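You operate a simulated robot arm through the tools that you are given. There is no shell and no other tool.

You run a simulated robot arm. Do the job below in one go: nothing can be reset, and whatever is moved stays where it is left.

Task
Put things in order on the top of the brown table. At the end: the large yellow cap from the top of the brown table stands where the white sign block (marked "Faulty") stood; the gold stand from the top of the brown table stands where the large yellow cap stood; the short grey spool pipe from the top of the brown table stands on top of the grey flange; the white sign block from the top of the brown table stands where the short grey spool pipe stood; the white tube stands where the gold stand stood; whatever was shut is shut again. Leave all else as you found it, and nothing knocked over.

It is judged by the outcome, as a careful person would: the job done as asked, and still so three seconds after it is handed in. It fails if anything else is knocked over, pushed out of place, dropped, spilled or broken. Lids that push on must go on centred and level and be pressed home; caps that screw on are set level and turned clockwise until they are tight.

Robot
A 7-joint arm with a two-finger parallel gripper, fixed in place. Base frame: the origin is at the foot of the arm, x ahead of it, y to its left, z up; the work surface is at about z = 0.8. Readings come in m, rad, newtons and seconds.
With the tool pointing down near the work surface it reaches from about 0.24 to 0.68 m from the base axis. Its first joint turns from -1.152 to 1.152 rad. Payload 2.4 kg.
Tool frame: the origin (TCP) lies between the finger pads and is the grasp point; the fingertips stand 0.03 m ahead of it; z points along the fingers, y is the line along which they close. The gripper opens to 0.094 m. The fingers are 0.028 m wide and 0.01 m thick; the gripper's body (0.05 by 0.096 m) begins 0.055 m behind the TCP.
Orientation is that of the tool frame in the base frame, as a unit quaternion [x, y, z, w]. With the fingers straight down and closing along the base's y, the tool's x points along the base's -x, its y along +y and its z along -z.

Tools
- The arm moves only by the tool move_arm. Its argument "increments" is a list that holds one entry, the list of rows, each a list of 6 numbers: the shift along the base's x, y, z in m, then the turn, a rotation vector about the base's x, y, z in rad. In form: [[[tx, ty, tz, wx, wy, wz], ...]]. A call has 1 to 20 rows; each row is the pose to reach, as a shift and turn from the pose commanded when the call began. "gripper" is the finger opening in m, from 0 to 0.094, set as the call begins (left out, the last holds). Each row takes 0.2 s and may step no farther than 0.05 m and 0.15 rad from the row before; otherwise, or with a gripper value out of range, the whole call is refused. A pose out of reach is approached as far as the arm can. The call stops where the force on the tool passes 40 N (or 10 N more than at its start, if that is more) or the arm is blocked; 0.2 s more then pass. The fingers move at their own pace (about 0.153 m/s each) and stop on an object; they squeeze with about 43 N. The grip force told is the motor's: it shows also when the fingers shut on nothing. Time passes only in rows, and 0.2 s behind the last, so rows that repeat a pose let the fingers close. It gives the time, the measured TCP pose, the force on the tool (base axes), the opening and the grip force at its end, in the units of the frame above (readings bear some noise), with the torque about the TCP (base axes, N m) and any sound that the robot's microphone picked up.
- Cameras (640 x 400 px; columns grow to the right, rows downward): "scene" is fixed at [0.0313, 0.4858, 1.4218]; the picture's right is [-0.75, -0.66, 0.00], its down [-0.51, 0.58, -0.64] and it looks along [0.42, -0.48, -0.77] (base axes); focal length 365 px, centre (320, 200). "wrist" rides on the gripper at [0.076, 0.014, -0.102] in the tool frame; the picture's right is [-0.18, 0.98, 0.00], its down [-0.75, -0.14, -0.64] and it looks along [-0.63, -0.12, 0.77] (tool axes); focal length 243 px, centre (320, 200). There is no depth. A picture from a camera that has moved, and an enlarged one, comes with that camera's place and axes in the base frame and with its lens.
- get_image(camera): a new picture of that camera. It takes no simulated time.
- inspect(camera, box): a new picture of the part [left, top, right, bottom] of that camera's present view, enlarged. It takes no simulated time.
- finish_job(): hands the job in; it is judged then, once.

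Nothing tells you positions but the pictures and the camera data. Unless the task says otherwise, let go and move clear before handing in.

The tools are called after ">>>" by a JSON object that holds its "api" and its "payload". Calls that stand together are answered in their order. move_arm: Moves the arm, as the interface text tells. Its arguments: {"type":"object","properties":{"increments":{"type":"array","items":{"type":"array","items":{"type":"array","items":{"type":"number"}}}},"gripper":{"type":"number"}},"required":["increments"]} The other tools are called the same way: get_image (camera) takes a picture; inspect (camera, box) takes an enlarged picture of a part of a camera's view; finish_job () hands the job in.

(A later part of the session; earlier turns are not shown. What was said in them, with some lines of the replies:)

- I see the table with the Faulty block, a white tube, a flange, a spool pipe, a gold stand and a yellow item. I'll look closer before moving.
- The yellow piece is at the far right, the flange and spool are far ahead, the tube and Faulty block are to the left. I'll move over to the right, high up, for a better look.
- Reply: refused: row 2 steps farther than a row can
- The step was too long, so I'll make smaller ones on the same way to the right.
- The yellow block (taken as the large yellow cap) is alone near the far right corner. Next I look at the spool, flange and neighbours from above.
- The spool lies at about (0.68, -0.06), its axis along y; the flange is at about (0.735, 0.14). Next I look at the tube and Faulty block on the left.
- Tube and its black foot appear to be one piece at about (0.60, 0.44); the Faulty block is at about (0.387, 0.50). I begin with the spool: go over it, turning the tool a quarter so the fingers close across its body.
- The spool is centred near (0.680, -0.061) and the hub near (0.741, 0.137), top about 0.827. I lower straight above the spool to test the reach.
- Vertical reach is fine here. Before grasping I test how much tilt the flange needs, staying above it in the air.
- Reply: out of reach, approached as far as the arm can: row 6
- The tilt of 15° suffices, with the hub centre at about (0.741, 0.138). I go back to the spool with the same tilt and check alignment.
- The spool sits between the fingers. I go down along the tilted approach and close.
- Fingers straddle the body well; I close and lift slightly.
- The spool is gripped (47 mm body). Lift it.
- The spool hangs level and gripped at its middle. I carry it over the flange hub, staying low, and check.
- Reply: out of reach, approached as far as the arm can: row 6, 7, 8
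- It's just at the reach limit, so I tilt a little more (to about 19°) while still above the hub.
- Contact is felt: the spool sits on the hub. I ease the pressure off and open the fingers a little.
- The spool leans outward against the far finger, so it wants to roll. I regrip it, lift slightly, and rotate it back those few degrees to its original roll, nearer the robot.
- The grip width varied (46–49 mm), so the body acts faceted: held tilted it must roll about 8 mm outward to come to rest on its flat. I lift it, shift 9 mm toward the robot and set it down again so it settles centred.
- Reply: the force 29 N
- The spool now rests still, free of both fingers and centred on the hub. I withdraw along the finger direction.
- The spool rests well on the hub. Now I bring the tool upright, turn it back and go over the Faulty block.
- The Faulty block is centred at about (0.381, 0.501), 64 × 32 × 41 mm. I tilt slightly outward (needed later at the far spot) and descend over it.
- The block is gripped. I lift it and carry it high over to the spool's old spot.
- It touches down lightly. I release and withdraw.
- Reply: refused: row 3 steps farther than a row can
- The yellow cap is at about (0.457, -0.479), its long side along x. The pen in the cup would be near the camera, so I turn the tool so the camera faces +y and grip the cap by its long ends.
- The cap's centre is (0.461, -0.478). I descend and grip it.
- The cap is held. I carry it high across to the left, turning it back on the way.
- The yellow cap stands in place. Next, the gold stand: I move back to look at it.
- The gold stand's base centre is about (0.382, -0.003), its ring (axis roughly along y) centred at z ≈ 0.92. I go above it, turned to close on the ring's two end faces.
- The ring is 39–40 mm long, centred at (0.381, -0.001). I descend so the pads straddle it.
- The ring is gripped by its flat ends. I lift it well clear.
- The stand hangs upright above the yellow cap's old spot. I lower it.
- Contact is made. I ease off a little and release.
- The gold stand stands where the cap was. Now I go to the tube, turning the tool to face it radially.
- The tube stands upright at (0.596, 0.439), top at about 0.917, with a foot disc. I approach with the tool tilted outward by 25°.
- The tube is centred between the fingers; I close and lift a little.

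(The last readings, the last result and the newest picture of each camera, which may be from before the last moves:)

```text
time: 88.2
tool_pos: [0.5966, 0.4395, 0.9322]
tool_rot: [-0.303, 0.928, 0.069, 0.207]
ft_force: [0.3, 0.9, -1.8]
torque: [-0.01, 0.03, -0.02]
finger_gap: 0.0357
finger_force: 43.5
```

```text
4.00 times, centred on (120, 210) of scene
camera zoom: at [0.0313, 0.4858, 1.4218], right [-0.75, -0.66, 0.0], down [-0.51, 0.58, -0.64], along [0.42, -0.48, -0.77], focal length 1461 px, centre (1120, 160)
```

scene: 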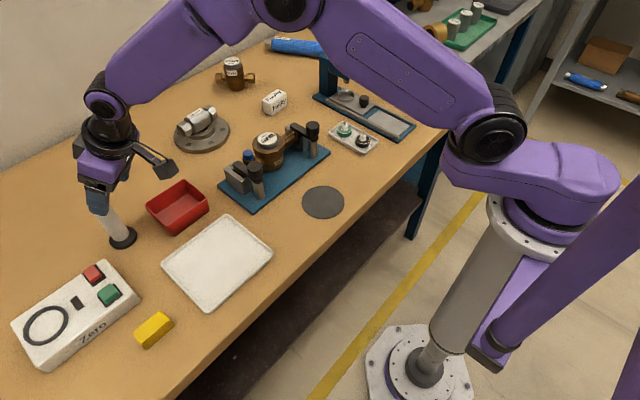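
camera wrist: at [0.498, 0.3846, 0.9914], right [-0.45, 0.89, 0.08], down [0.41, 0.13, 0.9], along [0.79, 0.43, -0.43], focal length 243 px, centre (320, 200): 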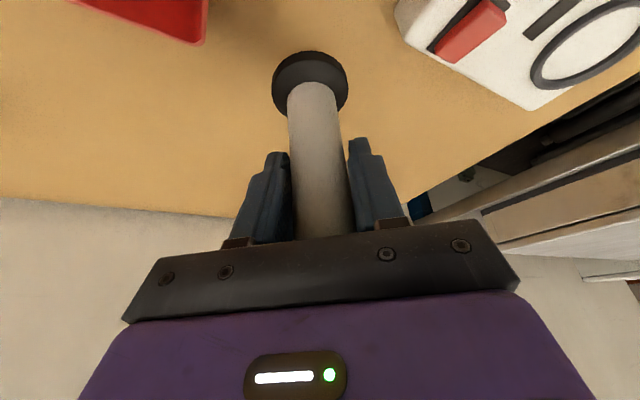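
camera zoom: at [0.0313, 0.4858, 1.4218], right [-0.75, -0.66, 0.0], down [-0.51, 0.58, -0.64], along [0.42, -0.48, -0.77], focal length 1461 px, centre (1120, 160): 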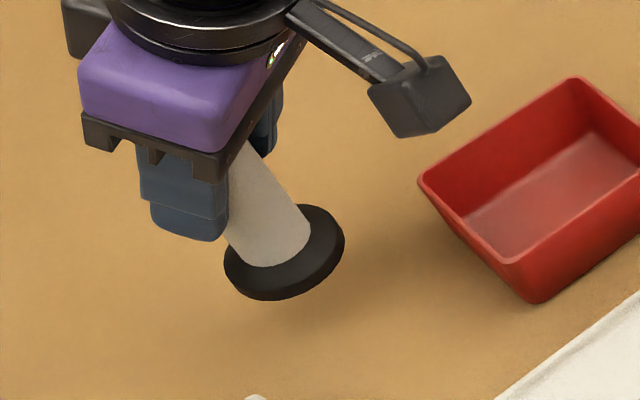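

The tube and its foot come up together. I carry it high over to the gold stand's old spot, turning about the vertical so it stays upright.

>>> {"api": "move_arm", "payload": {"increments": [[[0, 0, 0.045, 0, 0, 0], [0, 0, 0.09, 0, 0, 0], [-0.01, -0.01, 0.128, 0, 0, 0], [-0.029, -0.049, 0.128, 0, 0, -0.06], [-0.047, -0.088, 0.128, 0, 0, -0.12], [-0.066, -0.127, 0.128, 0, 0, -0.18], [-0.084, -0.167, 0.128, 0, 0, -0.24], [-0.103, -0.206, 0.128, 0, 0, -0.3], [-0.122, -0.245, 0.128, 0, 0, -0.36], [-0.14, -0.284, 0.128, 0, 0, -0.42], [-0.159, -0.323, 0.128, 0, 0, -0.48], [-0.178, -0.363, 0.128, 0, 0, -0.54], [-0.196, -0.402, 0.128, 0, 0, -0.6], [-0.2151, -0.4413, 0.128, 0, 0, -0.635], [-0.2151, -0.4413, 0.09, 0, 0, -0.635], [-0.2151, -0.4413, 0.05, 0, 0, -0.635], [-0.2151, -0.4413, 0.01, 0, 0, -0.635], [-0.2151, -0.4413, -0.02, 0, 0, -0.635], [-0.2151, -0.4413, -0.02, 0, 0, -0.635]]]}}

>>> {"api": "get_image", "payload": {"camera": "wrist"}}

>>> {"api": "get_image", "payload": {"camera": "scene"}}

>>> {"api": "inspect", "payload": {"camera": "scene", "box": [300, 80, 410, 200]}}

```text
time: 92.2
tool_pos: [0.379, -0.0022, 0.9116]
tool_rot: [0.002, 0.976, 0.001, 0.218]
ft_force: [0.7, 0.2, -1.8]
torque: [0.0, 0.0, -0.02]
finger_gap: 0.0351
finger_force: 43.1
```

```text
taken
camera wrist: at [0.2679, 0.0121, 0.9711], right [0.17, 0.98, 0.08], down [0.41, -0.14, 0.9], along [0.9, -0.12, -0.43], focal length 243 px, centre (320, 200)
```

wrist: 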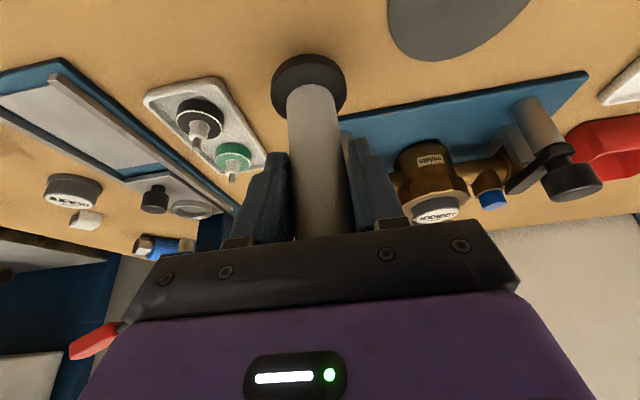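

```text
taken
```

scene: 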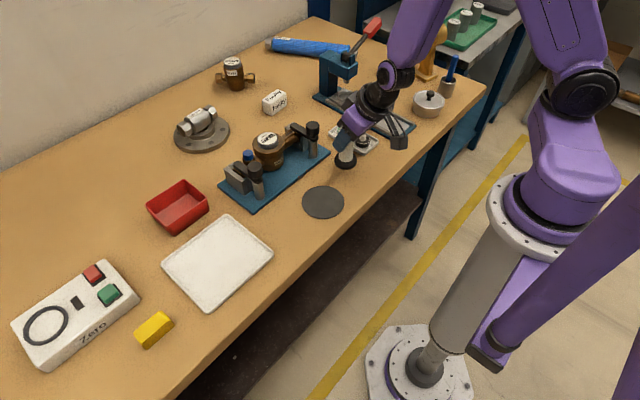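

```text
3.33 times, centred on (355, 140) of scene
camera zoom: at [0.0313, 0.4858, 1.4218], right [-0.75, -0.66, 0.0], down [-0.51, 0.58, -0.64], along [0.42, -0.48, -0.77], focal length 1218 px, centre (203, 400)
```

zoom: 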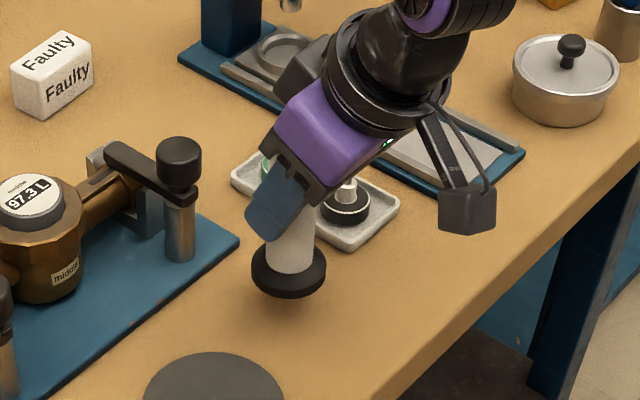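

>>> {"api": "move_arm", "payload": {"increments": [[[0.0025, 0, -0.012, 0, 0, 0], [0.0025, 0, -0.022, 0, 0, 0], [0.0025, 0, -0.0285, 0, 0, 0], [0.0025, 0, -0.0285, 0, 0, 0]]]}}

>>> {"api": "inspect", "payload": {"camera": "scene", "box": [300, 80, 410, 200]}}

```text
time: 93.2
tool_pos: [0.383, -0.0026, 0.8828]
tool_rot: [0.003, 0.976, 0.0, 0.219]
ft_force: [-0.3, 0.6, -1.7]
torque: [-0.01, 0.01, 0.0]
finger_gap: 0.0353
finger_force: 43.3
```

```text
3.33 times, centred on (355, 140) of scene
camera zoom: at [0.0313, 0.4858, 1.4218], right [-0.75, -0.66, 0.0], down [-0.51, 0.58, -0.64], along [0.42, -0.48, -0.77], focal length 1218 px, centre (203, 400)
```

zoom: 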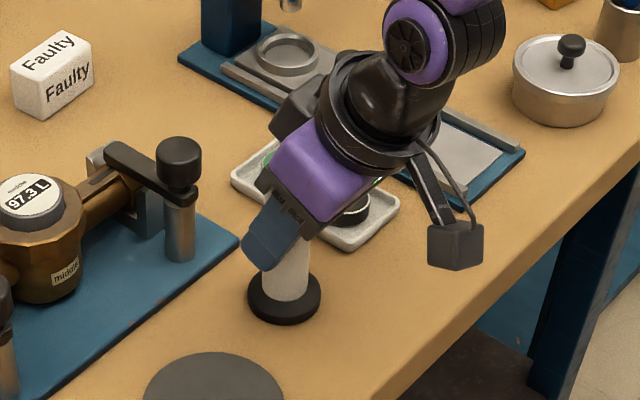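

>>> {"api": "move_arm", "payload": {"increments": [[[0, 0, -0.001, 0, 0, 0], [0, 0, -0.0018, 0, 0, 0], [0, 0, -0.0018, 0, 0, 0]]]}}

```text
time: 94.0
tool_pos: [0.3822, -0.0025, 0.8813]
tool_rot: [0.002, 0.976, 0.0, 0.219]
ft_force: [-0.2, -0.8, -1.6]
torque: [0.02, 0.03, -0.02]
finger_gap: 0.0353
finger_force: 42.5
```

>>> {"api": "move_arm", "payload": {"increments": [[[0, 0, -0.001, 0, 0, 0], [0, 0, -0.001, 0, 0, 0]]]}}

```text
time: 94.6
tool_pos: [0.3829, -0.0023, 0.8805]
tool_rot: [0.002, 0.976, 0.0, 0.22]
ft_force: [-6.8, -3.8, 25.0]
torque: [0.21, 0.48, 0.16]
finger_gap: 0.0355
finger_force: 42.9
```

Contact with the table. I ease off half a millimetre, release, and check.

>>> {"api": "move_arm", "payload": {"increments": [[[0, 0, 0.0008, 0, 0, 0], [0, 0, 0.0008, 0, 0, 0]]]}}

>>> {"api": "move_arm", "payload": {"increments": [[[0, 0, 0, 0, 0, 0], [0, 0, 0, 0, 0, 0]]], "gripper": 0.058}}

>>> {"api": "get_image", "payload": {"camera": "wrist"}}

>>> {"api": "inspect", "payload": {"camera": "scene", "box": [300, 80, 410, 200]}}

```text
time: 95.2
tool_pos: [0.3826, -0.0016, 0.8805]
tool_rot: [0.001, 0.976, 0.001, 0.218]
ft_force: [1.8, -0.8, 2.1]
torque: [0.03, -0.06, -0.03]
finger_gap: 0.0351
finger_force: 43.2
```

```text
time: 95.8
tool_pos: [0.3829, -0.0025, 0.881]
tool_rot: [0.002, 0.976, -0.001, 0.218]
ft_force: [-0.9, 0.0, 0.8]
torque: [-0.04, -0.02, -0.02]
finger_gap: 0.058
finger_force: 0.1
```

```text
taken
camera wrist: at [0.2707, 0.0125, 0.9405], right [0.17, 0.98, 0.08], down [0.41, -0.14, 0.9], along [0.9, -0.12, -0.43], focal length 243 px, centre (320, 200)
```

wrist: 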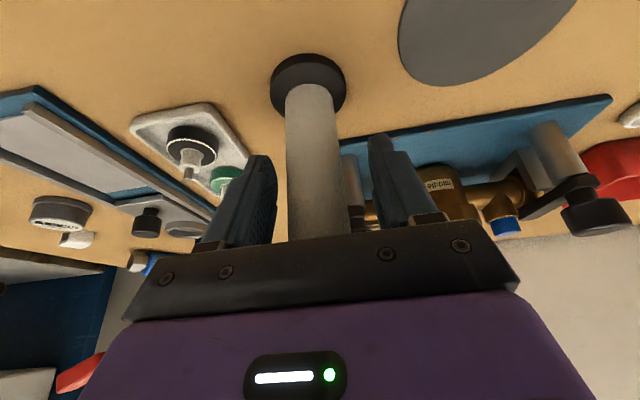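

```text
3.33 times, centred on (355, 140) of scene
camera zoom: at [0.0313, 0.4858, 1.4218], right [-0.75, -0.66, 0.0], down [-0.51, 0.58, -0.64], along [0.42, -0.48, -0.77], focal length 1218 px, centre (203, 400)
```

zoom: 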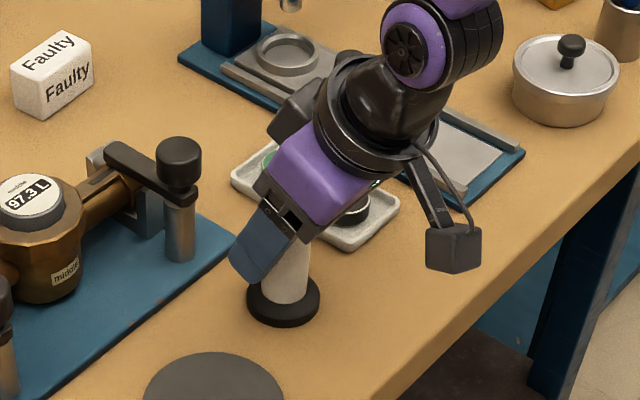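

The tube stands free. I withdraw back along the fingers, then up and upright.

>>> {"api": "move_arm", "payload": {"increments": [[[-0.006, 0, 0.013, 0, 0, 0], [-0.018, 0, 0.039, 0, 0, 0], [-0.034, 0, 0.073, 0, 0, 0], [-0.05, 0, 0.107, 0, 0, 0], [-0.05, 0, 0.15, 0, 0.1, 0], [-0.05, 0, 0.18, 0, 0.2, 0], [-0.05, 0, 0.2, 0, 0.3, 0], [-0.05, 0, 0.21, 0, 0.44, 0], [-0.05, 0, 0.21, 0, 0.44, 0]]]}}

>>> {"api": "get_image", "payload": {"camera": "scene"}}

>>> {"api": "get_image", "payload": {"camera": "wrist"}}

>>> {"api": "inspect", "payload": {"camera": "scene", "box": [300, 80, 410, 200]}}

>>> {"api": "inspect", "payload": {"camera": "scene", "box": [160, 70, 300, 160]}}

```text
time: 97.8
tool_pos: [0.333, -0.0018, 1.0894]
tool_rot: [0.002, 1.0, -0.001, -0.001]
ft_force: [0.5, 0.6, -0.5]
torque: [0.01, -0.03, 0.0]
finger_gap: 0.0582
finger_force: 0.1
```

```text
taken
```

scene: 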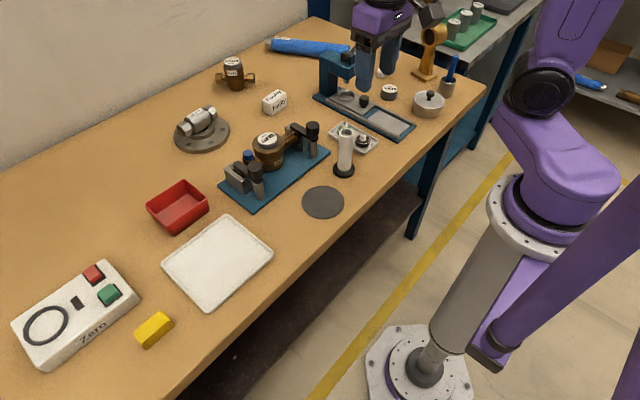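

```text
taken
camera wrist: at [0.2584, 0.012, 1.1923], right [0.19, 0.98, 0.0], down [0.75, -0.14, 0.64], along [0.63, -0.12, -0.77], focal length 243 px, centre (320, 200)
```

wrist: 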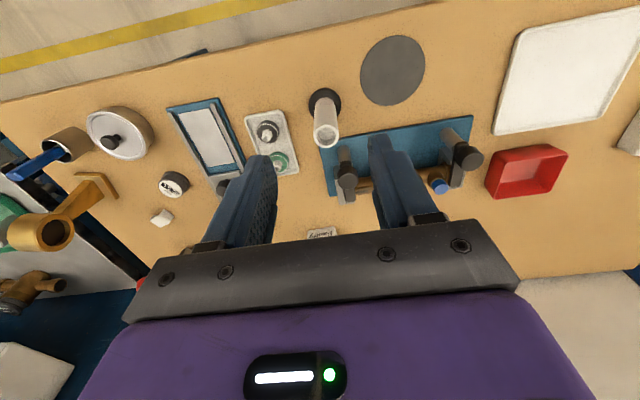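

```text
3.33 times, centred on (355, 140) of scene
camera zoom: at [0.0313, 0.4858, 1.4218], right [-0.75, -0.66, 0.0], down [-0.51, 0.58, -0.64], along [0.42, -0.48, -0.77], focal length 1218 px, centre (203, 400)
```

zoom: 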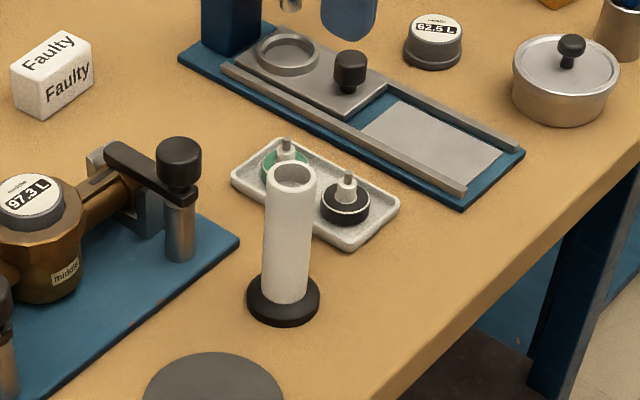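

```text
4.44 times, centred on (230, 115) of scene
camera zoom: at [0.0313, 0.4858, 1.4218], right [-0.75, -0.66, 0.0], down [-0.51, 0.58, -0.64], along [0.42, -0.48, -0.77], focal length 1623 px, centre (720, 578)
```

zoom: 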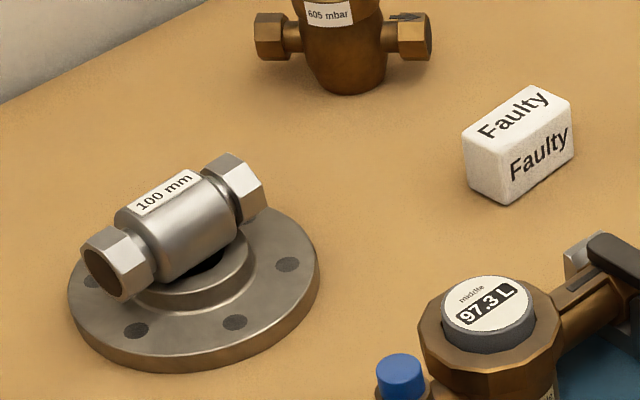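

Everything stands as asked: the spool rests on the flange hub, the Faulty block is at the spool's old spot, and the yellow cap is where the block stood. The gold stand is at the cap's old spot and the tube at the stand's. Nothing else has been disturbed and the arm is clear, so I hand in.

>>> {"api": "finish_job", "payload": {}}

```text
The job is handed in.
```

The five items are all moved, and I've handed the job in. I judged each position from the cameras, so expect offsets of a few millimetres; the final pictures show everything standing and nothing else disturbed.

| Item | Now stands |
|---|---|
| Short grey spool pipe | On top of the grey flange, lying across its hub |
| White sign block ("Faulty") | Where the spool pipe stood |
| Large yellow cap | Where the sign block stood |
| Gold stand | Where the yellow cap stood |
| White tube, with its black foot | Where the gold stand stood |

- **Spool pipe:** it rolled outward when I first set it down, so I lifted it and placed it again. It has stayed still and centred on the hub since then.
- **Yellow cap:** I took the plain yellow block near the far right corner to be the large yellow cap, as it was the only yellow cap-shaped item I saw on the table. It is turned about 90° from how it lay, so it sits lengthwise as the sign block did.
- **Shut items:** I opened nothing. The lidded pot was not touched.
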